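You operate a simulated robot arm through the tools that you are given. There is no shell and no other tool.

The job below is to be done with a simulated robot arm. You get a single attempt, and the scene is never put back.

TASK
Zero the starts counter and run the motor both ways, in the job card's order.
Fine: supply on; three seconds or more each way, stop after each run; supply off; the counter ends on 002.

Only the result counts: the job must be done as asked and must still hold three seconds after the hand-in. Knocking over, shifting, dropping, spilling or breaking anything else fails it.

THE ROBOT
A 6-joint arm with a two-finger gripper, fixed in place. Base frame: the origin is on the floor under the middle of its stand, x ahead of it, y to its left, z up; the work surface is at about z = 0.85. Lengths are in m, angles in degrees, forces in N, time in s.
It reaches about 1.298 m from its shoulder. Its first joint turns from -149.0 to 149.0 degrees. Payload 1.57 kg.
Tool frame: the origin (TCP) lies between the finger pads and is the grasp point; the fingertips stand 0.021 m ahead of it; z points along the fingers, y is the line along which they close. The gripper opens to 0.07 m; its body begins 0.05 m behind the TCP.
Orientation is told as [roll, pitch, yaw] about the base's x, y, z axes, in that order, counted from this pose: with the fingers straight down and closing along the base's y, the tool's x points along the base's -x, its y along +y and its z along -z.

THE INTERFACE
- The arm moves only by the tool step_arm. Its argument "commands" is a list of rows, each an object (a shift or turn left out is 0, a gripper value left out holds the last) with "claw": the closure in counts, from 0 (fully open) to 255 (shut); "xyz": the shift along the tool's x, y, z in m, a list of three; "rotation": the turn, a rotation vector about the tool's x, y, z in degrees, a list of three. In form: [{"claw": claw, "xyz": [tx, ty, tz], "rotation": [ax, ay, az]}, ...]. A call has 1 to 20 rows; each row shifts and turns the commanded pose from where the row before left it, along the tool's axes as they then stand. Each row takes 0.2 s and may step no farther than 0.05 m and 8.6 degrees from the row before; otherwise, or with a gripper value out of range, the whole call is refused. A pose out of reach is approached as far as the arm can. The call stops where the force on the tool passes 40 N (or 10 N more than at its start, if that is more) or the arm is blocked; 0.2 s more then pass. The fingers move at their own pace (about 0.0648 m/s each) and stop on an object; they squeeze with about 30 N. The grip force told is the motor's: it shows also when the fingers shut on nothing. Time passes only in rows, and 0.2 s behind the last, so rows that do not move let the fingers close. The reply holds the time, the measured pose of the TCP, the force on the tool along the base axes, the opening and the grip force, in the units named above and with some noise, with the torque about the TCP (base axes, N m) and any sound that the robot's microphone picked up.
- Cameras (640 x 400 px; columns grow to the right, rows downward): "scene" is fixed at [0.3994, -0.4982, 1.5749]; the picture's right is [0.98, -0.18, 0.00], its down [-0.09, -0.49, -0.87] and it looks along [0.15, 0.85, -0.50] (base axes); focal length 320 px, centre (320, 200). "wrist" rides on the gripper at [0.079, 0.004, -0.081] in the tool frame; the picture's right is [-0.05, 1.00, 0.00], its down [-0.67, -0.04, -0.74] and it looks along [-0.74, -0.04, 0.67] (tool axes); focal length 256 px, centre (320, 200). There is no depth. A picture from a camera that has moved, and an enlarged one, comes with that camera's place and axes in the base frame and with its lens.
- grab_frame(camera): a new picture of that camera. No time passes.
- slide_trunk(by): slides the trunk up (or, below 0, down) by that many m; the arm rides with it, the base frame stays. It gives what a move gives, with no picture.
- close_up(camera, box): a new picture of the part [left, top, right, bottom] of that camera's present view, enlarged. No time passes.
- job_done(): hands the job in; it is judged then, once.

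Nothing tells you positions but the pictures and the camera data. Unless the task says otherwise, let go and move clear before handing in.

The tools are called after "Request:" as a command line: name --argument value ..., lists and objects as JSON in quotes. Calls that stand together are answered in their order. step_arm: Moves the arm, as the interface text tells. Its arguments: {"type":"object","properties":{"commands":{"type":"array","items":{"type":"object","properties":{"claw":{"type":"number"},"xyz":{"type":"array","items":{"type":"number"}},"rotation":{"type":"array","items":{"type":"number"}}}}}},"required":["commands"]} The other tools are called the same way: slide_trunk (by) moves the trunk up or down; grab_frame (camera) takes a picture; close_up (camera, box) takes an enlarged picture of a part of a camera's view; job_done () hands the job in.

At the start:

```text
time_s: 0.0
ee_pos: [0.3259, 0.5864, 1.2866]
orientation: [0.0, 0.0, 0.0]
contact_force: [0.3, -1.1, 0.7]
moment: [-0.03, -0.01, 0.04]
opening: 0.0701
gripper_force: 0.1
trunk travel left (down, up): [-0.969, 0.001]
```

scene: 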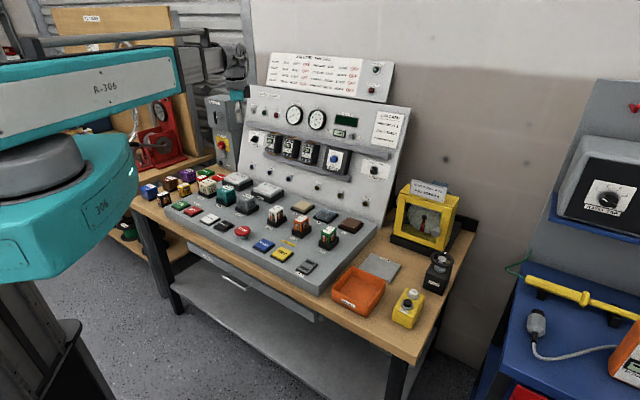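
wrist: 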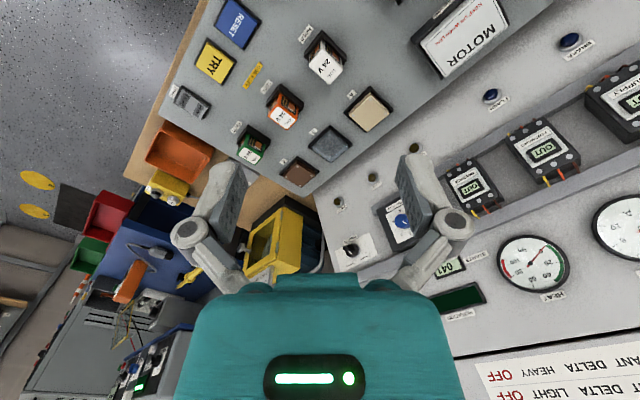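

I see a control bench with sloped panels, buttons, gauges and a job card. I'll take enlarged views to read the card and labels before moving.

Request:
close_up --camera "scene" --box '[360, 100, 420, 160]'

Request:
close_up --camera "scene" --box '[240, 40, 400, 140]'

Request:
close_up --camera "scene" --box '[240, 120, 400, 220]'

Request:
close_up --camera "scene" --box '[200, 180, 360, 280]'

Request:
close_up --camera "scene" --box '[130, 150, 290, 250]'

Request:
close_up --camera "scene" --box '[320, 160, 480, 340]'

```text
6.67 times, centred on (390, 130) of scene
camera zoom: at [0.3994, -0.4982, 1.5749], right [0.98, -0.18, 0.0], down [-0.09, -0.49, -0.87], along [0.15, 0.85, -0.5], focal length 2132 px, centre (-147, 667)
```

zoom: 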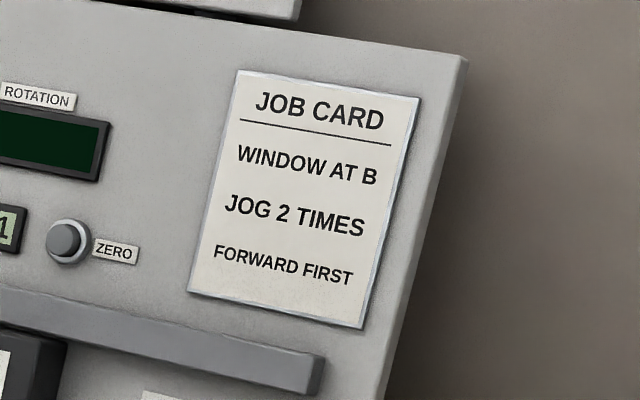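

```text
4.00 times, centred on (320, 90) of scene
camera zoom: at [0.3994, -0.4982, 1.5749], right [0.98, -0.18, 0.0], down [-0.09, -0.49, -0.87], along [0.15, 0.85, -0.5], focal length 1279 px, centre (320, 640)
```

zoom: 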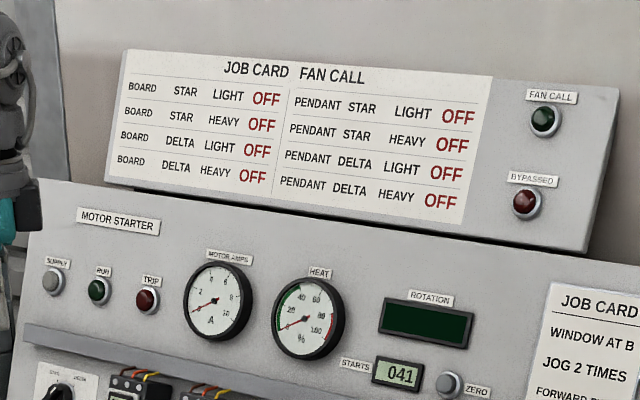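

```text
4.00 times, centred on (320, 170) of scene
camera zoom: at [0.3994, -0.4982, 1.5749], right [0.98, -0.18, 0.0], down [-0.09, -0.49, -0.87], along [0.15, 0.85, -0.5], focal length 1279 px, centre (320, 320)
```

zoom: 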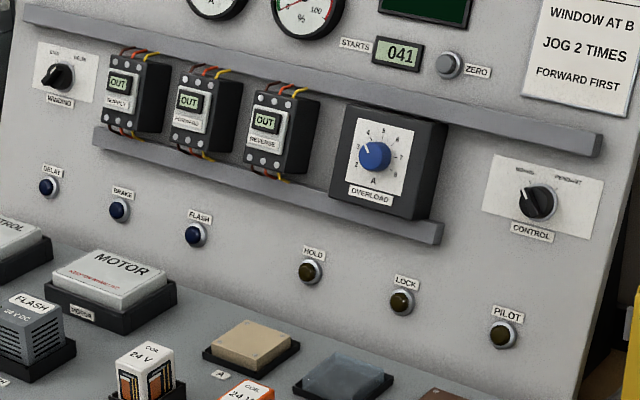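

```text
4.00 times, centred on (280, 230) of scene
camera zoom: at [0.3994, -0.4982, 1.5749], right [0.98, -0.18, 0.0], down [-0.09, -0.49, -0.87], along [0.15, 0.85, -0.5], focal length 1279 px, centre (480, 80)
```

zoom: 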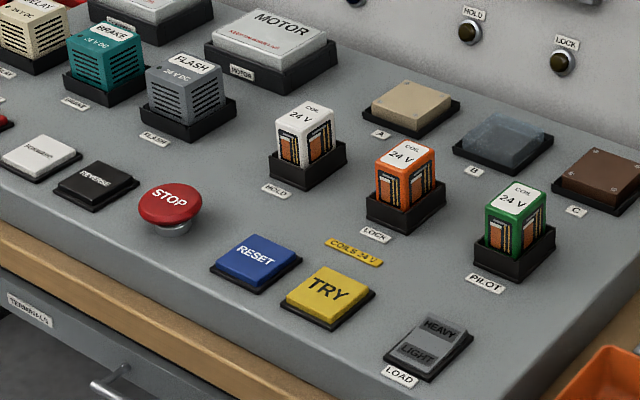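

```text
4.00 times, centred on (210, 200) of scene
camera zoom: at [0.3994, -0.4982, 1.5749], right [0.98, -0.18, 0.0], down [-0.09, -0.49, -0.87], along [0.15, 0.85, -0.5], focal length 1279 px, centre (760, 200)
```

zoom: 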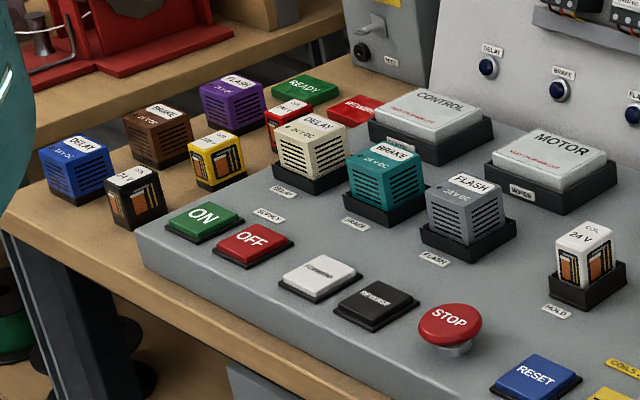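

```text
2.22 times, centred on (400, 250) of scene
camera zoom: at [0.3994, -0.4982, 1.5749], right [0.98, -0.18, 0.0], down [-0.09, -0.49, -0.87], along [0.15, 0.85, -0.5], focal length 710 px, centre (142, 89)
```

zoom: 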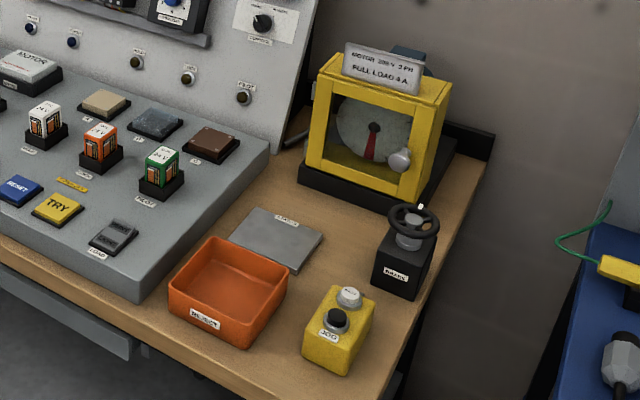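

The job card says FORWARD FIRST; the counter reads 041 and the contactors show OUT. I'll look closer at the selectors, overload, brake, isolator box and buttons.

Request:
close_up --camera "scene" --box '[245, 125, 285, 155]'

Request:
close_up --camera "scene" --box '[320, 145, 400, 195]'

Request:
close_up --camera "scene" --box '[200, 90, 250, 180]'

Request:
close_up --camera "scene" --box '[165, 190, 255, 245]'

Request:
close_up --camera "scene" --box '[385, 175, 465, 255]'

Request:
close_up --camera "scene" --box '[380, 240, 460, 330]'

Request:
close_up --camera "wrist" --box '[160, 0, 400, 200]'

Request:
close_up --camera "wrist" --box '[400, 0, 640, 400]'

```text
13.33 times, centred on (265, 140) of scene
camera zoom: at [0.3994, -0.4982, 1.5749], right [0.98, -0.18, 0.0], down [-0.09, -0.49, -0.87], along [0.15, 0.85, -0.5], focal length 4263 px, centre (1053, 1000)
```

zoom: 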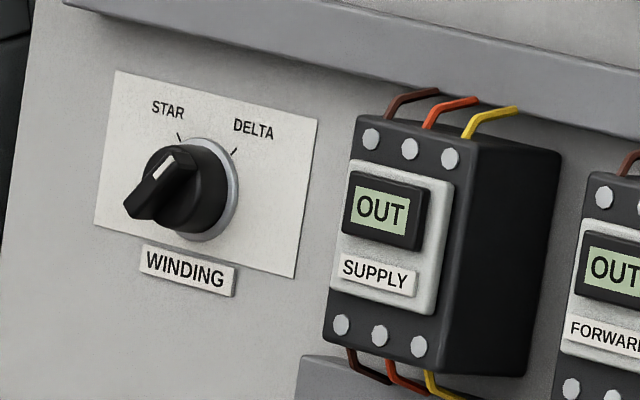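

```text
8.00 times, centred on (360, 170) of scene
camera zoom: at [0.3994, -0.4982, 1.5749], right [0.98, -0.18, 0.0], down [-0.09, -0.49, -0.87], along [0.15, 0.85, -0.5], focal length 2558 px, centre (0, 440)
```

zoom: 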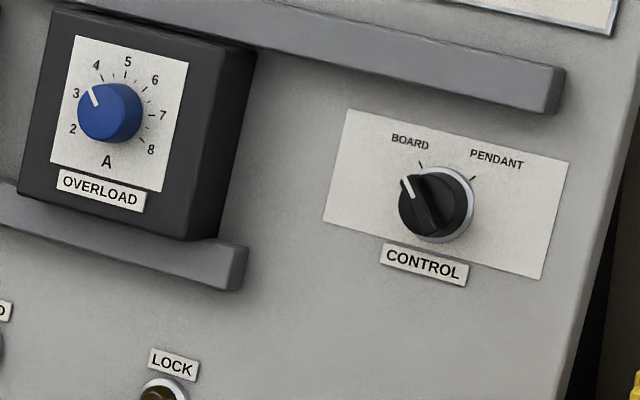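

```text
4.44 times, centred on (225, 135) of scene
camera zoom: at [0.3994, -0.4982, 1.5749], right [0.98, -0.18, 0.0], down [-0.09, -0.49, -0.87], along [0.15, 0.85, -0.5], focal length 1421 px, centre (742, 489)
```

zoom: 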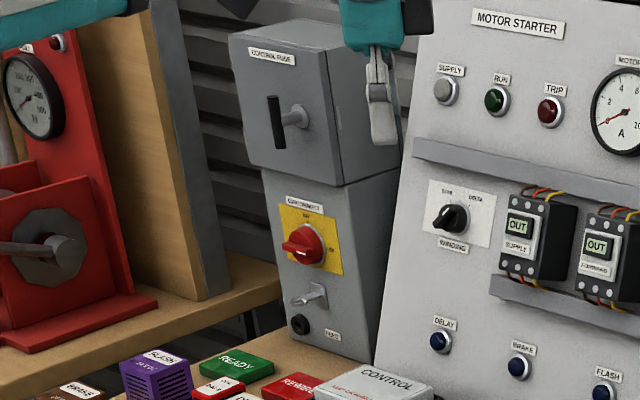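

```text
7.11 times, centred on (210, 218) of scene
camera zoom: at [0.3994, -0.4982, 1.5749], right [0.98, -0.18, 0.0], down [-0.09, -0.49, -0.87], along [0.15, 0.85, -0.5], focal length 2274 px, centre (1102, 76)
```

zoom: 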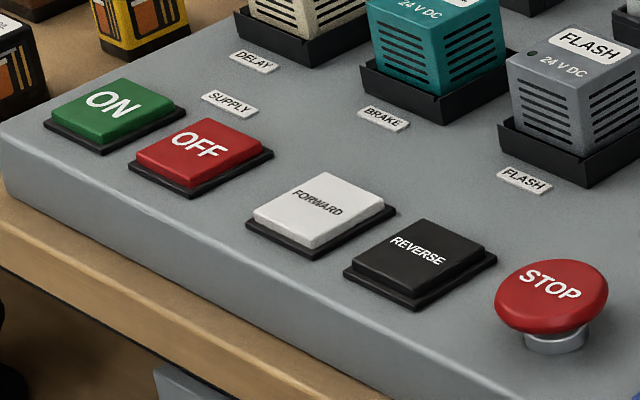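

```text
5.00 times, centred on (425, 215) of scene
camera zoom: at [0.3994, -0.4982, 1.5749], right [0.98, -0.18, 0.0], down [-0.09, -0.49, -0.87], along [0.15, 0.85, -0.5], focal length 1599 px, centre (-205, 125)
```

zoom: 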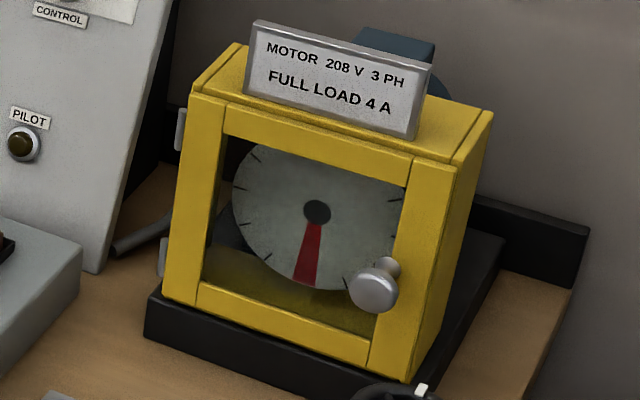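

```text
4.44 times, centred on (420, 285) of scene
camera zoom: at [0.3994, -0.4982, 1.5749], right [0.98, -0.18, 0.0], down [-0.09, -0.49, -0.87], along [0.15, 0.85, -0.5], focal length 1421 px, centre (-124, -178)
```

zoom: 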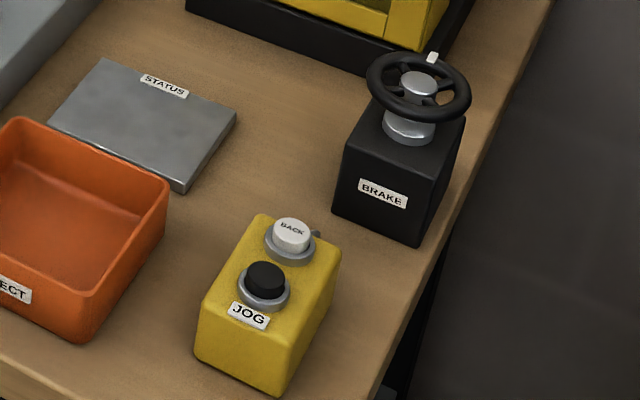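

```text
2.00 times, centred on (280, 100) of wrist
camera zoom: at [0.2486, 0.5895, 1.3672], right [0.05, 1.0, 0.0], down [0.67, -0.04, 0.74], along [0.74, -0.04, -0.67], focal length 512 px, centre (400, 400)
```

zoom: 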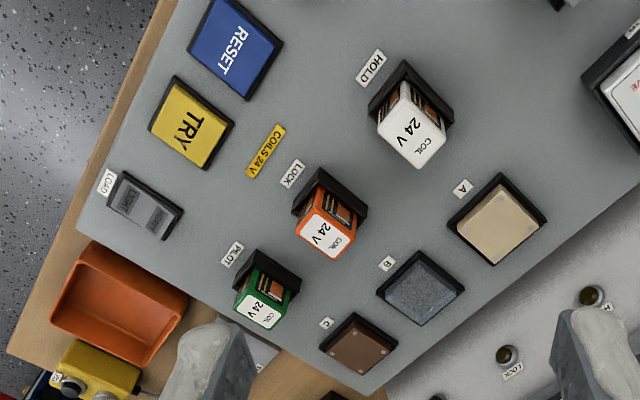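

```text
1.00 times, centred on (520, 200) of wrist (not enlarged: the box is as wide or as high as the picture)
camera zoom: at [0.2486, 0.5895, 1.3672], right [0.05, 1.0, 0.0], down [0.67, -0.04, 0.74], along [0.74, -0.04, -0.67], focal length 256 px, centre (120, 200)
```

zoom: 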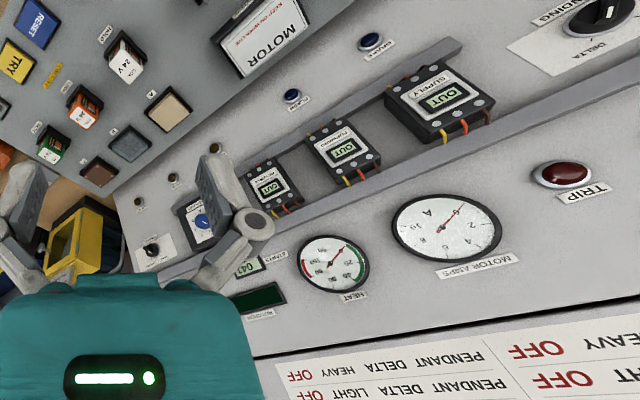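

The panel bench seems to be yawed about 45° with its front facing the robot. I'll zoom in on the isolator box on the left, the overload dial and some labels.

Request:
close_up --camera "scene" --box '[205, 130, 245, 175]'

Request:
close_up --camera "scene" --box '[205, 93, 250, 130]'

Request:
close_up --camera "scene" --box '[325, 145, 360, 170]'

Request:
close_up --camera "scene" --box '[320, 115, 370, 150]'

Request:
close_up --camera "scene" --box '[245, 85, 345, 140]'

Request:
close_up --camera "scene" --box '[165, 240, 275, 310]'

Request:
close_up --camera "scene" --box '[0, 0, 260, 200]'

Request:
close_up --camera "scene" --box '[480, 80, 640, 400]'

```text
8.89 times, centred on (225, 152) of scene
camera zoom: at [0.3994, -0.4982, 1.5749], right [0.98, -0.18, 0.0], down [-0.09, -0.49, -0.87], along [0.15, 0.85, -0.5], focal length 2842 px, centre (1164, 622)
```

zoom: 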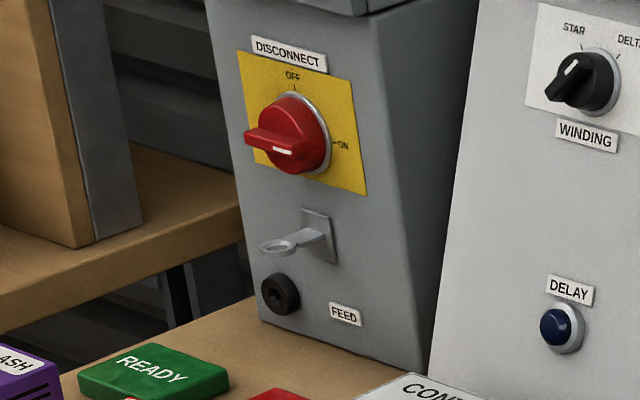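

```text
10.81 times, centred on (228, 112) of scene
camera zoom: at [0.3994, -0.4982, 1.5749], right [0.98, -0.18, 0.0], down [-0.09, -0.49, -0.87], along [0.15, 0.85, -0.5], focal length 3457 px, centre (1320, 1157)
```

zoom: 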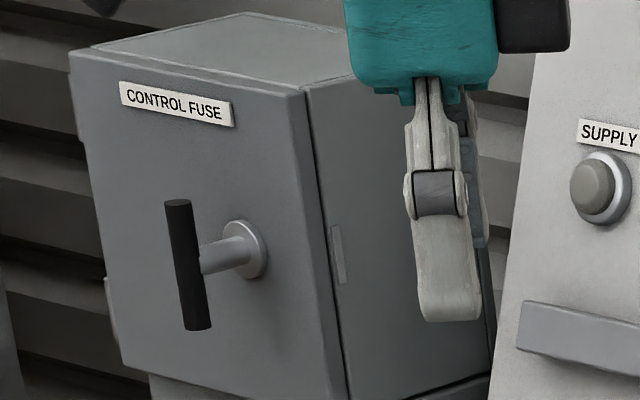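

```text
16.00 times, centred on (342, 158) of scene
camera zoom: at [0.3994, -0.4982, 1.5749], right [0.98, -0.18, 0.0], down [-0.09, -0.49, -0.87], along [0.15, 0.85, -0.5], focal length 5116 px, centre (-40, 880)
```

zoom: 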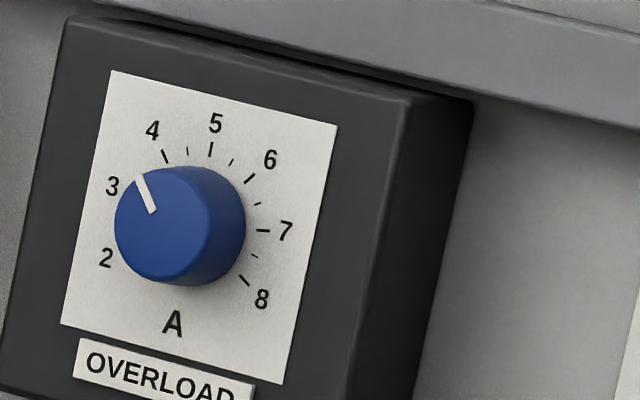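

```text
11.43 times, centred on (345, 132) of scene
camera zoom: at [0.3994, -0.4982, 1.5749], right [0.98, -0.18, 0.0], down [-0.09, -0.49, -0.87], along [0.15, 0.85, -0.5], focal length 3654 px, centre (34, 971)
```

zoom: 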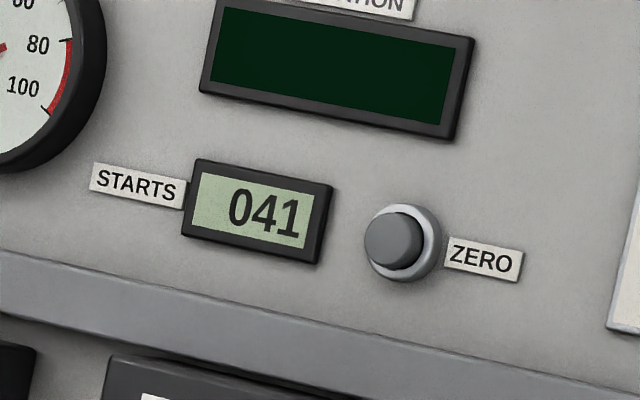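

```text
6.40 times, centred on (295, 112) of scene
camera zoom: at [0.3994, -0.4982, 1.5749], right [0.98, -0.18, 0.0], down [-0.09, -0.49, -0.87], along [0.15, 0.85, -0.5], focal length 2046 px, centre (480, 760)
```

zoom: 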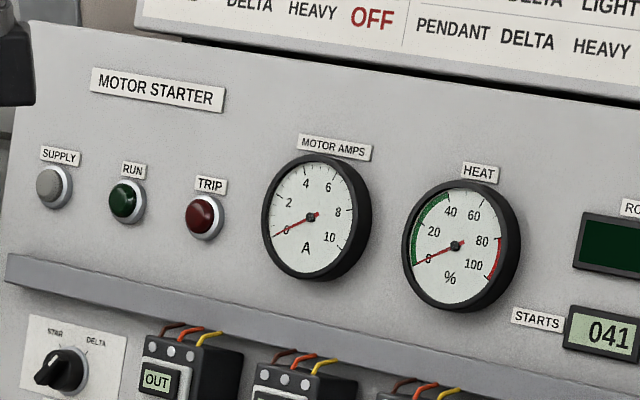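

```text
5.71 times, centred on (220, 275) of scene
camera zoom: at [0.3994, -0.4982, 1.5749], right [0.98, -0.18, 0.0], down [-0.09, -0.49, -0.87], along [0.15, 0.85, -0.5], focal length 1827 px, centre (891, -229)
```

zoom: 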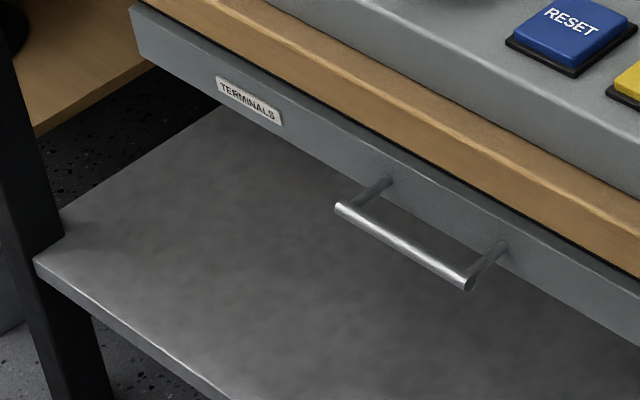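

```text
2.00 times, centred on (130, 100) of scene
camera zoom: at [0.3994, -0.4982, 1.5749], right [0.98, -0.18, 0.0], down [-0.09, -0.49, -0.87], along [0.15, 0.85, -0.5], focal length 640 px, centre (700, 400)
```

zoom: 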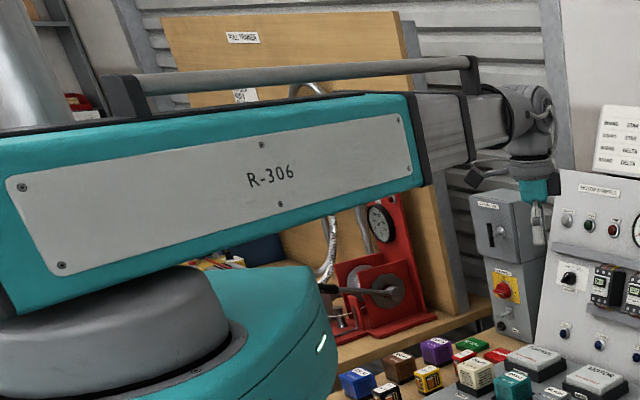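

```text
1.25 times, centred on (560, 240) of scene
camera zoom: at [0.3994, -0.4982, 1.5749], right [0.98, -0.18, 0.0], down [-0.09, -0.49, -0.87], along [0.15, 0.85, -0.5], focal length 400 px, centre (20, 150)
```

zoom: 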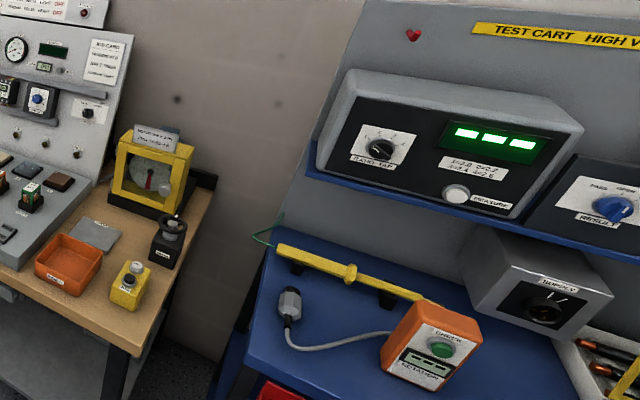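

The disconnect appears ON, control on BOARD, winding STAR, and the bench is at roughly 45° yaw. The ZERO button is at about (0.77, 0.78, 1.13) on a panel leaning back by about 22°. I'll first turn the tool by 45° to square it with the bench and close the fingers, then look.

Request:
step_arm --commands '[{"claw": 255, "rotation": [0, 0, -7.5]}, {"claw": 255, "rotation": [0, 0, -7.5]}, {"claw": 255, "rotation": [0, 0, -7.5]}, {"claw": 255, "rotation": [0, 0, -7.5]}, {"claw": 255, "rotation": [0, 0, -7.5]}, {"claw": 255, "rotation": [0, 0, -7.5]}]'

Request:
grab_frame --camera "wrist"

Request:
grab_frame --camera "scene"

```text
time_s: 1.4
ee_pos: [0.3266, 0.5854, 1.288]
orientation: [0.0, 0.0, 45.2]
contact_force: [-0.1, -0.6, 0.8]
moment: [-0.01, -0.03, -0.01]
opening: 0.0001
gripper_force: 28.1
trunk travel left (down, up): [-0.969, 0.001]
```

```text
taken
camera wrist: at [0.2693, 0.5324, 1.3672], right [-0.67, 0.74, 0.0], down [0.49, 0.45, 0.74], along [0.55, 0.5, -0.67], focal length 256 px, centre (320, 200)
```

wrist: 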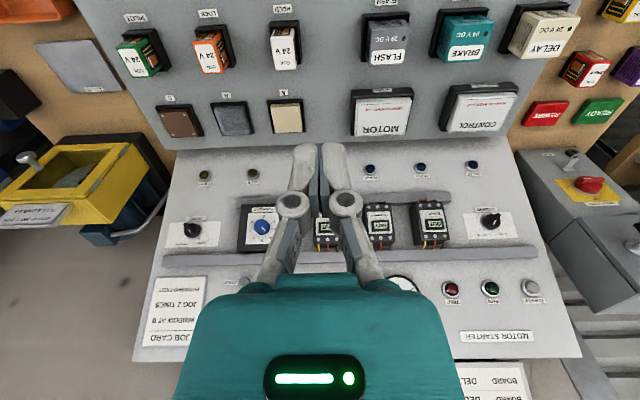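

```text
taken
```

scene: 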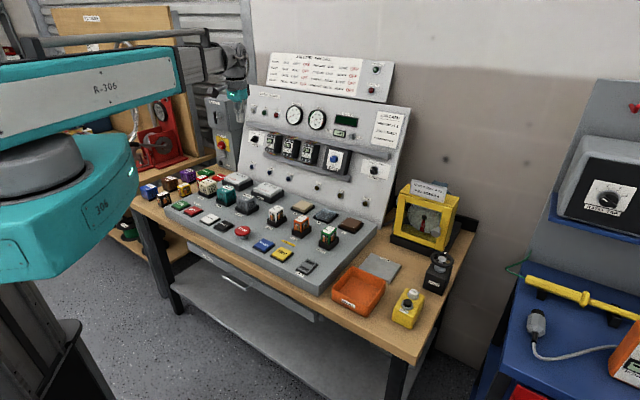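

The panel's yaw is 45° and its tilt about 20°. I'll pitch the closed fingers toward the panel in place, then look again.

Request:
step_arm --commands '[{"rotation": [0, -7.78, 0]}, {"rotation": [0, -7.78, 0]}, {"rotation": [0, -7.78, 0]}, {"rotation": [0, -7.78, 0]}, {"rotation": [0, -7.78, 0]}, {"rotation": [0, -7.78, 0]}, {"rotation": [0, -7.78, 0]}, {"rotation": [0, -7.78, 0]}, {"rotation": [0, -7.78, 0]}]'

Request:
grab_frame --camera "wrist"

Request:
grab_frame --camera "scene"

```text
time_s: 3.4
ee_pos: [0.3264, 0.587, 1.409]
orientation: [0.1, -70.0, 44.9]
contact_force: [0.0, -0.2, -0.3]
moment: [-0.02, -0.02, 0.02]
opening: 0.0
gripper_force: 28.4
out of reach, approached as far as the arm can: row 2, 3, 4, 5, 6, 7, 8, 9
trunk travel left (down, up): [-0.969, 0.001]
```

```text
taken
camera wrist: at [0.2521, 0.5167, 1.3617], right [-0.69, 0.72, 0.05], down [-0.31, -0.36, 0.88], along [0.65, 0.59, 0.47], focal length 256 px, centre (320, 200)
```

wrist: 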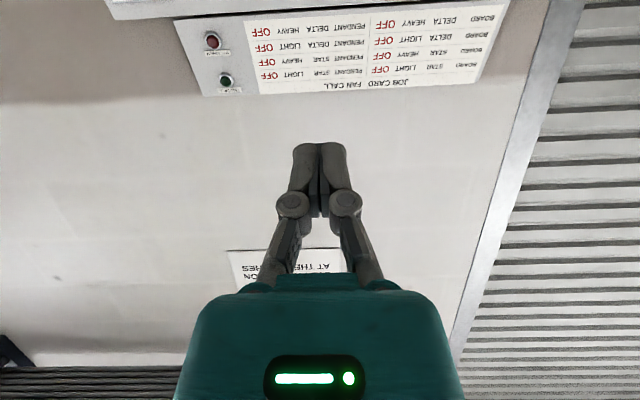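

```text
taken
```

scene: 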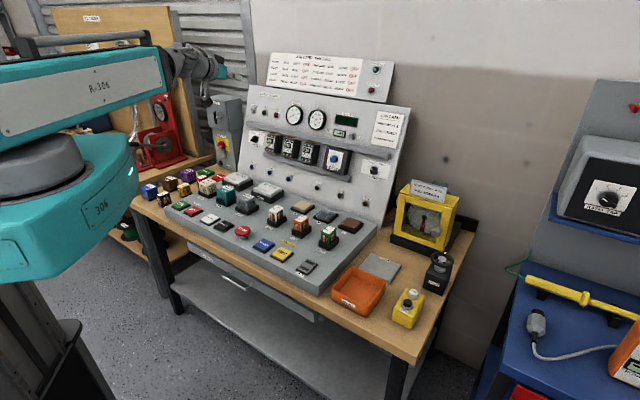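

The arm couldn't stay low at this pitch with the trunk fully up, so I need to lower the trunk. There's also a notice on the wall that I'd like to read first.

Request:
close_up --camera "wrist" --box '[220, 240, 350, 300]'

Request:
slide_trunk --by -0.1

Request:
grab_frame --camera "wrist"

Request:
grab_frame --camera "scene"

```text
4.92 times, centred on (285, 270) of wrist
camera zoom: at [0.2521, 0.5167, 1.3617], right [-0.69, 0.72, 0.05], down [-0.31, -0.36, 0.88], along [0.65, 0.59, 0.47], focal length 1260 px, centre (492, -145)
```

zoom: 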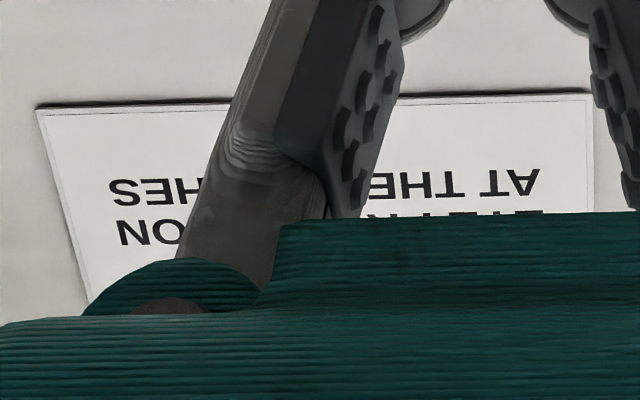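

```text
time_s: 4.7
ee_pos: [0.3271, 0.5864, 1.3102]
orientation: [-0.1, -69.9, 45.1]
contact_force: [0.7, -0.1, -0.1]
moment: [0.04, -0.03, 0.02]
opening: 0.0
gripper_force: 28.6
trunk travel left (down, up): [-0.869, 0.101]
```

```text
taken
camera wrist: at [0.2521, 0.5166, 1.2616], right [-0.69, 0.72, 0.05], down [-0.31, -0.36, 0.88], along [0.65, 0.6, 0.47], focal length 256 px, centre (320, 200)
```

wrist: 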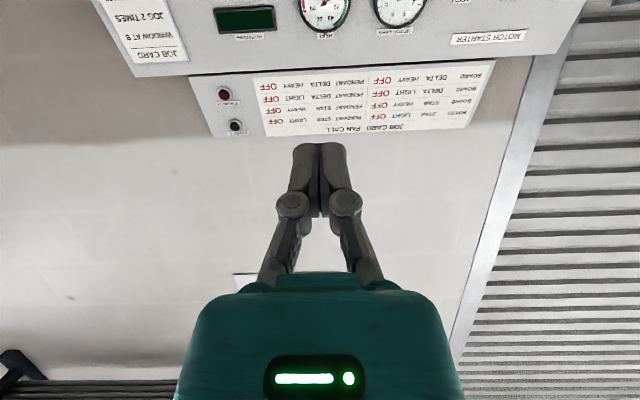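

```text
taken
```

scene: 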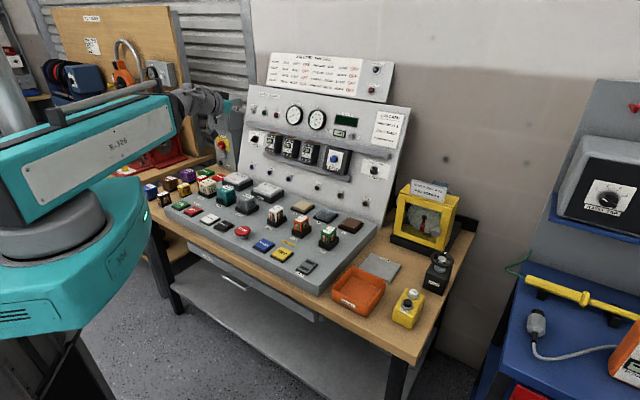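

The trunk lowering carries the arm straight down safely. I'll lower it further by 0.14 m so the fingers come to about z = 1.17.

Request:
slide_trunk --by -0.14

Request:
grab_frame --camera "wrist"

Request:
grab_frame --camera "scene"

```text
time_s: 6.4
ee_pos: [0.3278, 0.5868, 1.1691]
orientation: [-0.1, -70.0, 45.0]
contact_force: [-0.6, 0.1, 0.2]
moment: [0.0, 0.02, 0.0]
opening: 0.0
gripper_force: 28.7
trunk travel left (down, up): [-0.729, 0.241]
```

```text
taken
camera wrist: at [0.2521, 0.5166, 1.1216], right [-0.69, 0.72, 0.05], down [-0.31, -0.36, 0.88], along [0.65, 0.6, 0.47], focal length 256 px, centre (320, 200)
```

wrist: 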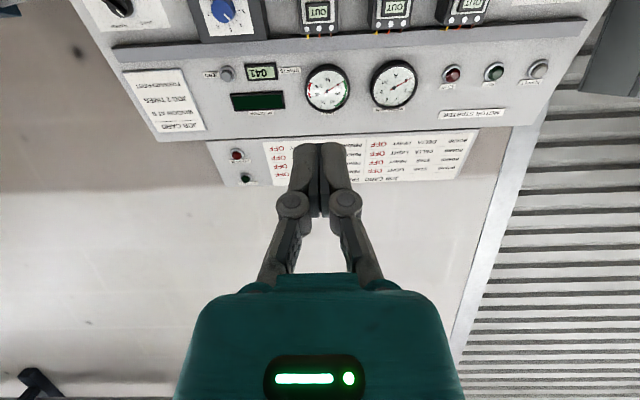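

```text
taken
```

scene: 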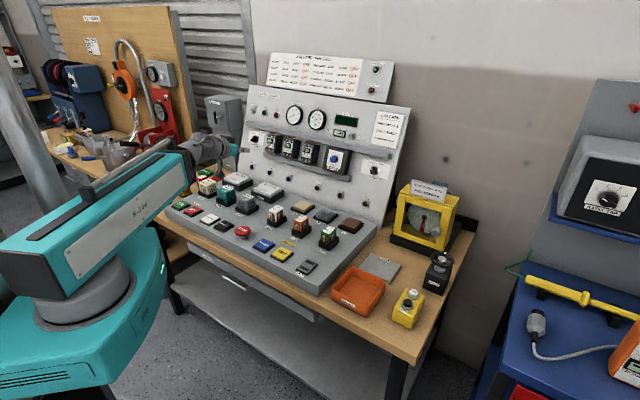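

ZERO is visible to the wrist camera, and triangulation puts it at about e=0, n=1.084 m, z=1.129 in the bench frame. I'll approach in small steps to just short of it.

Request:
step_arm --commands '[{"xyz": [-0.00933, -0.01526, 0.02948]}, {"xyz": [-0.00933, -0.01526, 0.02948]}, {"xyz": [-0.00933, -0.01526, 0.02948]}, {"xyz": [-0.00933, -0.01526, 0.02948]}, {"xyz": [-0.00933, -0.01526, 0.02948]}, {"xyz": [-0.00933, -0.01526, 0.02948]}, {"xyz": [-0.00933, -0.01526, 0.02948]}, {"xyz": [-0.00933, -0.01526, 0.02948]}, {"xyz": [-0.00933, -0.01526, 0.02948]}]'

Request:
grab_frame --camera "wrist"

Request:
grab_frame --camera "scene"

```text
time_s: 8.4
ee_pos: [0.6227, 0.6886, 1.1692]
orientation: [0.0, -69.7, 45.0]
contact_force: [-0.6, 0.1, -0.8]
moment: [0.01, -0.01, -0.01]
opening: 0.0
gripper_force: 28.6
out of reach, approached as far as the arm can: row 4, 6, 8
trunk travel left (down, up): [-0.729, 0.241]
```

```text
taken
camera wrist: at [0.5477, 0.618, 1.1211], right [-0.69, 0.72, 0.05], down [-0.31, -0.36, 0.88], along [0.65, 0.6, 0.47], focal length 256 px, centre (320, 200)
```

wrist: 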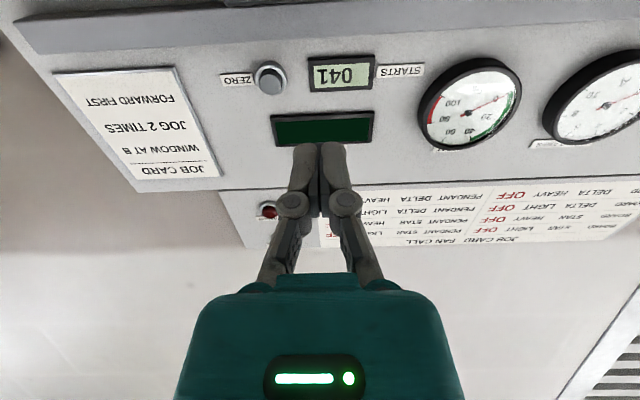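

```text
taken
```

scene: 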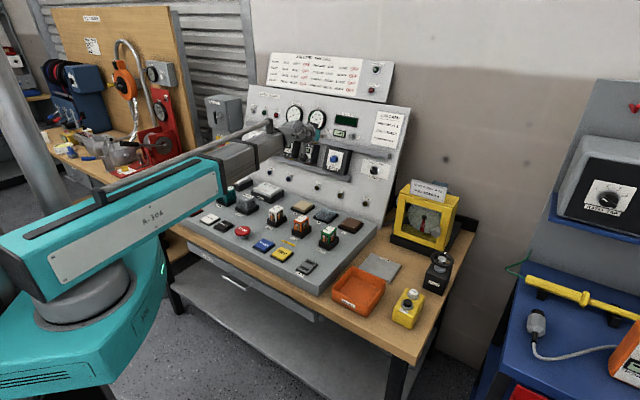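

ZERO is in view just left of the fingers. A few rows hit the arm's reach limit at this height, so I'll lower the trunk a little (to give the arm more room) and check the pose.

Request:
slide_trunk --by -0.06

Request:
grab_frame --camera "wrist"

Request:
grab_frame --camera "scene"

```text
time_s: 9.4
ee_pos: [0.6219, 0.6874, 1.1102]
orientation: [0.0, -69.7, 45.0]
contact_force: [0.2, -0.1, 0.6]
moment: [0.01, -0.02, 0.0]
opening: 0.0
gripper_force: 28.1
trunk travel left (down, up): [-0.669, 0.301]
```

```text
taken
camera wrist: at [0.5469, 0.6173, 1.0614], right [-0.69, 0.72, 0.05], down [-0.31, -0.36, 0.88], along [0.65, 0.6, 0.47], focal length 256 px, centre (320, 200)
```

wrist: 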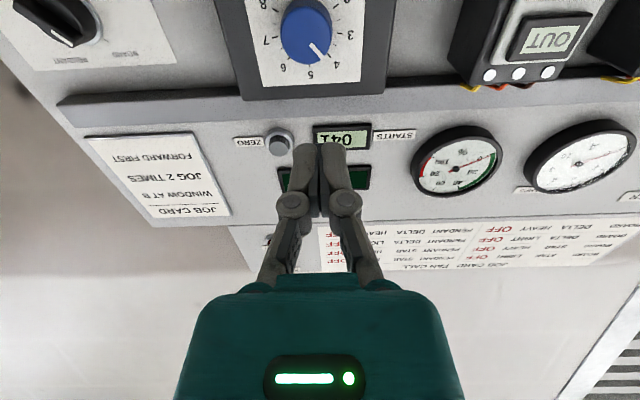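

```text
taken
```

scene: 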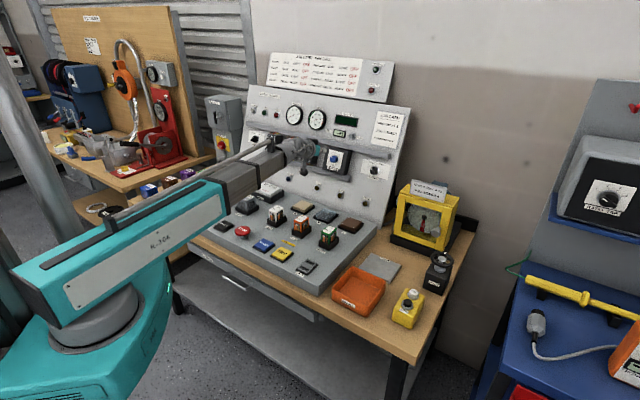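

Two wrist views agree that ZERO's front is at e≈0.0, n≈1.082, z≈1.130. I'll move to a stand-off about 3 cm in front of it.

Request:
step_arm --commands '[{"xyz": [-0.018, -0.0117, 0.0223]}, {"xyz": [-0.018, -0.0117, 0.0223]}, {"xyz": [-0.018, -0.0117, 0.0223]}, {"xyz": [-0.018, -0.0117, 0.0223]}]'

Request:
grab_frame --camera "wrist"

Request:
close_up --camera "scene" --box '[260, 90, 420, 190]'

```text
time_s: 10.4
ee_pos: [0.7318, 0.7312, 1.1085]
orientation: [0.0, -69.8, 45.0]
contact_force: [0.8, 0.3, 0.1]
moment: [-0.02, 0.03, 0.0]
opening: 0.0002
gripper_force: 28.4
out of reach, approached as far as the arm can: row 1, 2, 3, 4
trunk travel left (down, up): [-0.669, 0.301]
```

```text
taken
camera wrist: at [0.6574, 0.6606, 1.0611], right [-0.69, 0.72, 0.05], down [-0.31, -0.36, 0.88], along [0.65, 0.6, 0.47], focal length 256 px, centre (320, 200)
```

wrist: 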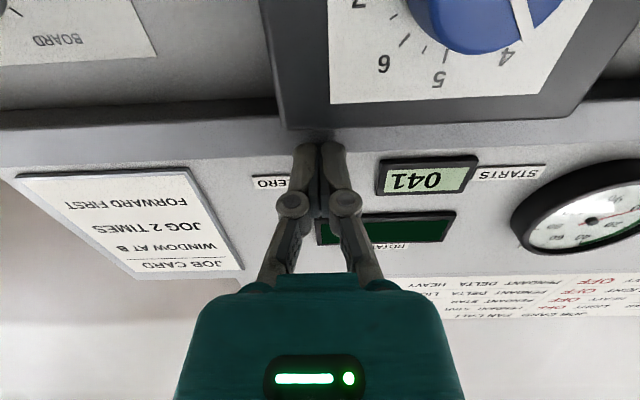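

```text
4.00 times, centred on (340, 140) of scene
camera zoom: at [0.3994, -0.4982, 1.5749], right [0.98, -0.18, 0.0], down [-0.09, -0.49, -0.87], along [0.15, 0.85, -0.5], focal length 1279 px, centre (240, 440)
```

zoom: 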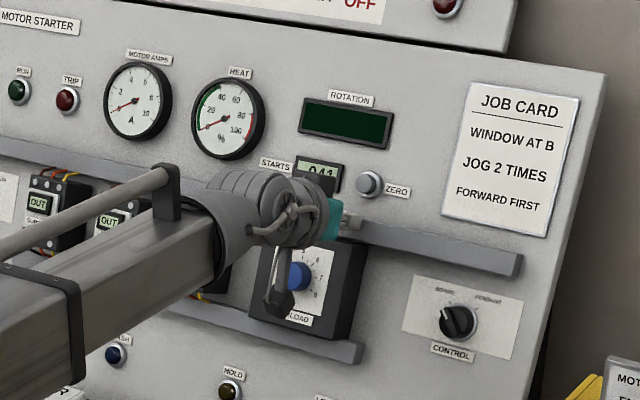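

It turns out the arm's height is set only by the trunk (x/y moves obey, z doesn't), so vertical moves must be done with the trunk. The tip is now in line with ZERO sideways; I'll raise the trunk by 28 mm to bring the tip level with the button.

Request:
slide_trunk --by 0.0285

Request:
grab_frame --camera "wrist"

Request:
close_up --camera "scene" --box '[310, 110, 390, 160]'

```text
time_s: 11.1
ee_pos: [0.7334, 0.7306, 1.1372]
orientation: [0.0, -69.8, 45.0]
contact_force: [-1.0, -0.5, 0.2]
moment: [0.0, 0.01, 0.02]
opening: 0.0
gripper_force: 28.5
trunk travel left (down, up): [-0.697, 0.273]
```

```text
taken
camera wrist: at [0.6571, 0.6601, 1.0898], right [-0.69, 0.72, 0.05], down [-0.31, -0.36, 0.88], along [0.65, 0.6, 0.47], focal length 256 px, centre (320, 200)
```

wrist: 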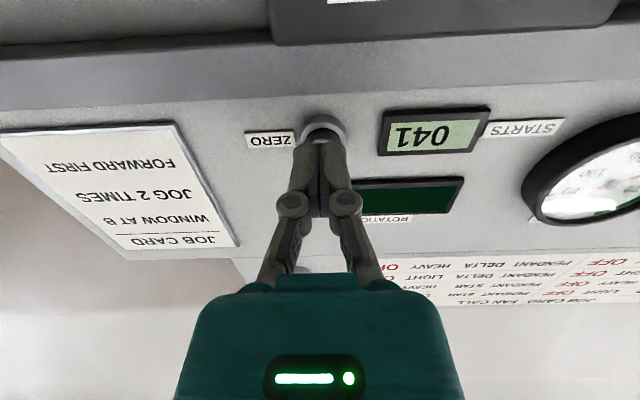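

```text
8.00 times, centred on (350, 135) of scene
camera zoom: at [0.3994, -0.4982, 1.5749], right [0.98, -0.18, 0.0], down [-0.09, -0.49, -0.87], along [0.15, 0.85, -0.5], focal length 2558 px, centre (80, 720)
```

zoom: 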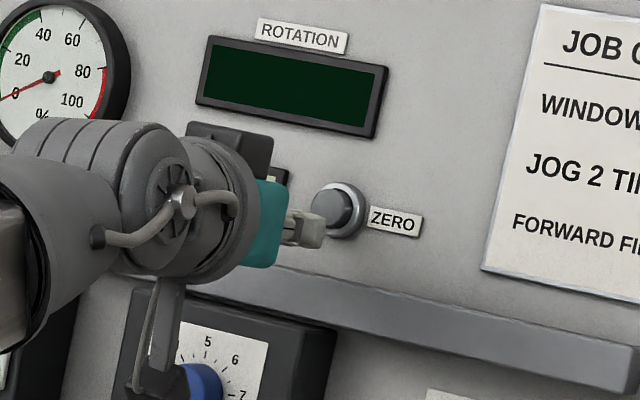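

The fingertip is lined up right in front of ZERO with about 25 mm to go. I'll advance horizontally in small steps and watch the force and counter.

Request:
step_arm --commands '[{"xyz": [-0.00342, 0, 0.0094]}, {"xyz": [-0.00274, 0, 0.00752]}, {"xyz": [-0.00103, 0, 0.00282]}]'

Request:
close_up --camera "wrist" --box '[240, 80, 480, 230]'

Request:
close_up --camera "scene" --box '[310, 110, 390, 160]'

```text
time_s: 11.9
ee_pos: [0.7459, 0.7431, 1.1382]
orientation: [-0.1, -69.7, 45.0]
contact_force: [-0.4, -0.6, 0.7]
moment: [-0.02, -0.04, -0.03]
opening: 0.006
gripper_force: 28.7
trunk travel left (down, up): [-0.697, 0.273]
```

```text
2.67 times, centred on (360, 155) of wrist
camera zoom: at [0.6717, 0.674, 1.09], right [-0.69, 0.72, 0.05], down [-0.31, -0.36, 0.88], along [0.65, 0.6, 0.47], focal length 683 px, centre (213, 320)
```

zoom: 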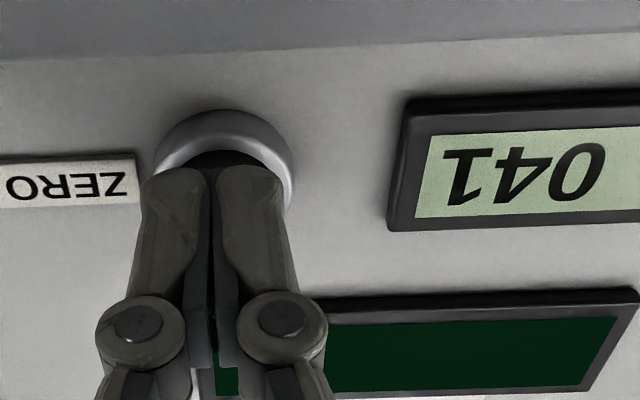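

```text
8.00 times, centred on (350, 135) of scene
camera zoom: at [0.3994, -0.4982, 1.5749], right [0.98, -0.18, 0.0], down [-0.09, -0.49, -0.87], along [0.15, 0.85, -0.5], focal length 2558 px, centre (80, 720)
```

zoom: 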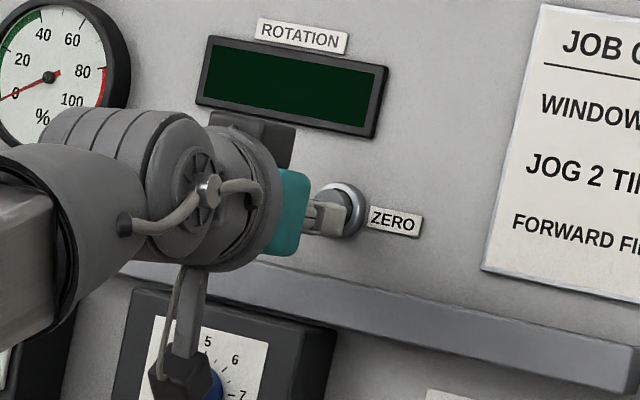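

The fingertips just reached the button; the counter is still 041. I'll push on in 3 mm steps.

Request:
step_arm --commands '[{"claw": 255, "xyz": [-0.00103, 0, 0.00282]}]'

Request:
close_up --camera "wrist" --box '[240, 80, 480, 230]'

```text
time_s: 12.3
ee_pos: [0.7486, 0.7465, 1.138]
orientation: [0.0, -69.8, 45.1]
contact_force: [-1.8, -2.2, 0.2]
moment: [0.0, 0.01, 0.02]
opening: 0.0057
gripper_force: 28.7
trunk travel left (down, up): [-0.697, 0.273]
heard: click
```

```text
2.67 times, centred on (360, 155) of wrist
camera zoom: at [0.6737, 0.6759, 1.09], right [-0.69, 0.72, 0.05], down [-0.31, -0.36, 0.88], along [0.65, 0.6, 0.47], focal length 683 px, centre (213, 320)
```

zoom: 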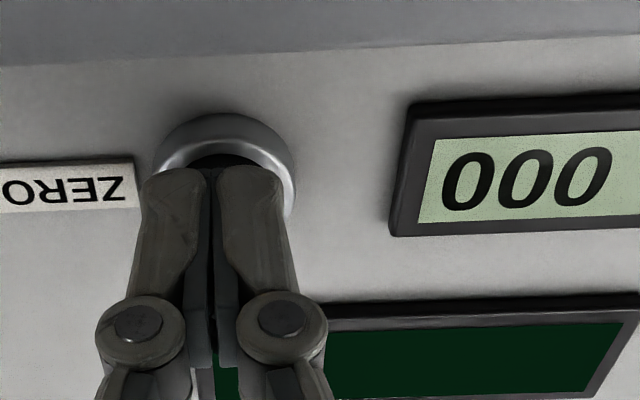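

Counter shows 000 and a click was heard. Now I'll back straight off the button and then retreat toward the console's button row.

Request:
step_arm --commands '[{"xyz": [0.00684, 0, -0.0188]}, {"xyz": [0.01368, 0, -0.0376]}, {"xyz": [0.01368, 0, -0.0376]}, {"xyz": [0.01231, 0.03, -0.03384]}, {"xyz": [0.01231, 0.03, -0.03384]}, {"xyz": [0.01231, 0.03, -0.03384]}, {"xyz": [0.01231, 0.03, -0.03384]}, {"xyz": [0.01231, 0.03, -0.03384]}, {"xyz": [0.01231, 0.03, -0.03384]}, {"xyz": [0.01231, 0.03, -0.03384]}, {"xyz": [0.01231, 0.03, -0.03384]}, {"xyz": [0.01231, 0.03, -0.03384]}, {"xyz": [0.01231, 0.03, -0.03384]}]'

Request:
grab_frame --camera "scene"

Request:
grab_frame --camera "wrist"

```text
time_s: 15.1
ee_pos: [0.2103, 0.635, 1.1385]
orientation: [0.0, -69.9, 44.9]
contact_force: [0.0, 0.4, 0.3]
moment: [0.01, -0.02, -0.01]
opening: 0.0002
gripper_force: 28.5
trunk travel left (down, up): [-0.697, 0.273]
```

```text
taken
```

scene: 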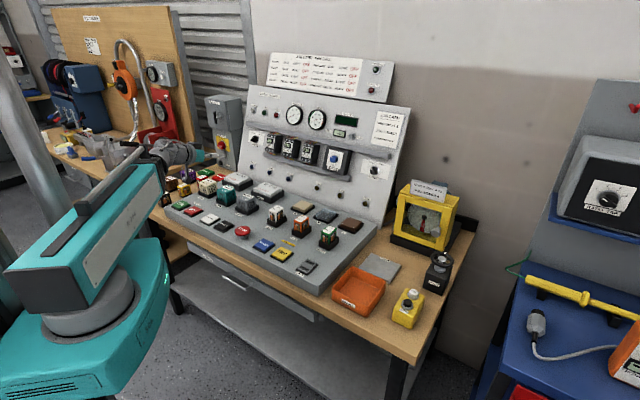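

```text
taken
camera wrist: at [0.1349, 0.5653, 1.0902], right [-0.69, 0.72, 0.05], down [-0.31, -0.36, 0.88], along [0.65, 0.59, 0.47], focal length 256 px, centre (320, 200)
```

wrist: 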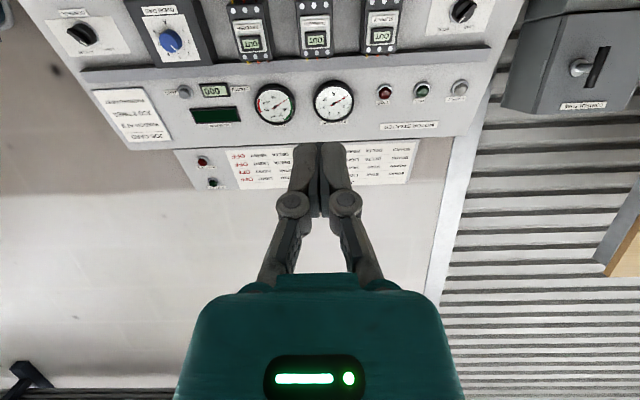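

The arm retreated clear. I'll raise the trunk, bring the fingers back to straight down and step back so the wrist camera sees the button row.

Request:
slide_trunk --by 0.1

Request:
step_arm --commands '[{"rotation": [0, 7.78, 0]}, {"rotation": [0, 7.78, 0]}, {"rotation": [0, 7.78, 0]}, {"rotation": [0, 7.78, 0]}, {"rotation": [0, 7.78, 0]}, {"rotation": [0, 7.78, 0]}, {"rotation": [0, 7.78, 0]}, {"rotation": [0, 7.78, 0]}, {"rotation": [0, 7.78, 0]}, {"xyz": [0.04, 0, 0]}, {"xyz": [0.04, 0, 0]}, {"xyz": [0.02, 0, 0]}]'

Request:
grab_frame --camera "wrist"

Request:
grab_frame --camera "scene"

```text
time_s: 16.5
ee_pos: [0.2101, 0.6362, 1.2375]
orientation: [-0.1, -70.0, 45.1]
contact_force: [-0.2, 0.5, 0.2]
moment: [0.01, 0.03, -0.01]
opening: 0.0
gripper_force: 28.6
trunk travel left (down, up): [-0.797, 0.173]
```

```text
time_s: 19.1
ee_pos: [0.1409, 0.5631, 1.1164]
orientation: [0.0, 0.1, 44.9]
contact_force: [-1.3, -0.2, 0.0]
moment: [0.0, 0.01, 0.0]
opening: 0.0
gripper_force: 28.6
out of reach, approached as far as the arm can: row 1, 2, 3, 4, 5, 6, 7, 8
trunk travel left (down, up): [-0.797, 0.173]
```

```text
taken
camera wrist: at [0.0826, 0.5113, 1.1959], right [-0.67, 0.74, 0.0], down [0.5, 0.45, 0.74], along [0.55, 0.5, -0.67], focal length 256 px, centre (320, 200)
```

wrist: 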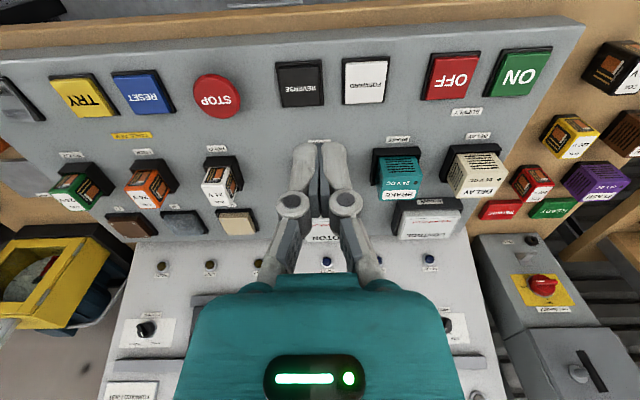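

```text
taken
```

scene: 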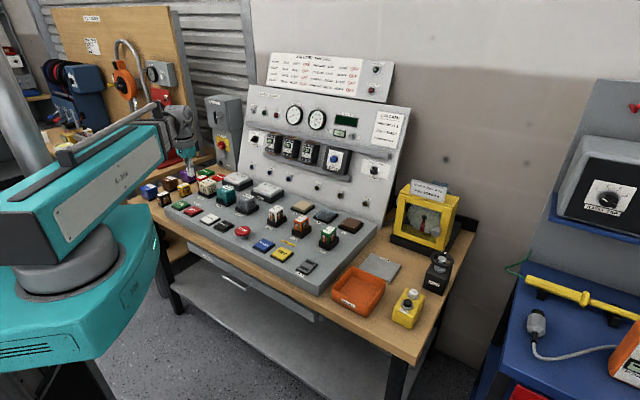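

Excellent view: the button row lies at n≈0.565, z≈0.86 with ON e≈-0.544, OFF -0.464, FORWARD -0.352, REVERSE -0.270, STOP -0.163. I'll go above ON.

Request:
step_arm --commands '[{"xyz": [-0.01117, 0.0409, 0]}, {"xyz": [-0.01117, 0.0409, 0]}, {"xyz": [-0.01117, 0.0409, 0]}, {"xyz": [-0.01117, 0.0409, 0]}, {"xyz": [-0.01117, 0.0409, 0]}, {"xyz": [-0.01117, 0.0409, 0]}]'

Request:
slide_trunk --by -0.15

Request:
grab_frame --camera "wrist"

Request:
grab_frame --camera "scene"

```text
time_s: 20.5
ee_pos: [0.0154, 0.7881, 1.1163]
orientation: [-0.1, 0.1, 45.1]
contact_force: [-0.3, -0.4, 0.3]
moment: [0.01, 0.04, 0.01]
opening: 0.0001
gripper_force: 28.3
out of reach, approached as far as the arm can: row 4
trunk travel left (down, up): [-0.797, 0.173]
```

```text
time_s: 22.2
ee_pos: [0.016, 0.7873, 0.9662]
orientation: [0.0, 0.2, 45.1]
contact_force: [0.7, 0.2, 0.1]
moment: [-0.02, 0.03, 0.0]
opening: 0.0
gripper_force: 28.3
trunk travel left (down, up): [-0.647, 0.323]
```

```text
taken
camera wrist: at [-0.0414, 0.7345, 1.0459], right [-0.67, 0.74, 0.0], down [0.5, 0.45, 0.74], along [0.55, 0.5, -0.67], focal length 256 px, centre (320, 200)
```

wrist: 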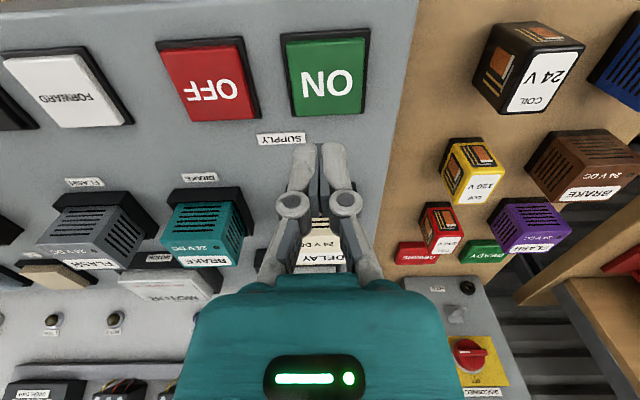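

```text
taken
```

scene: 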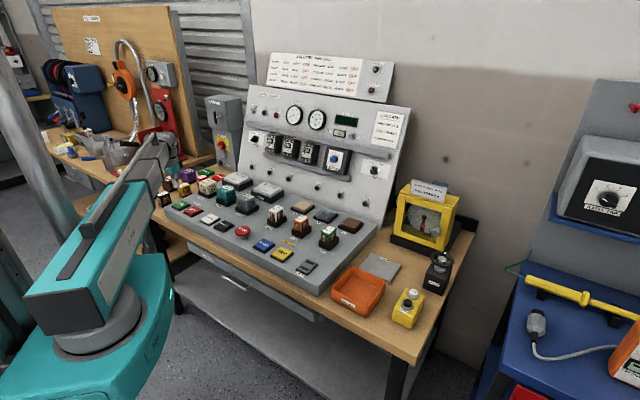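

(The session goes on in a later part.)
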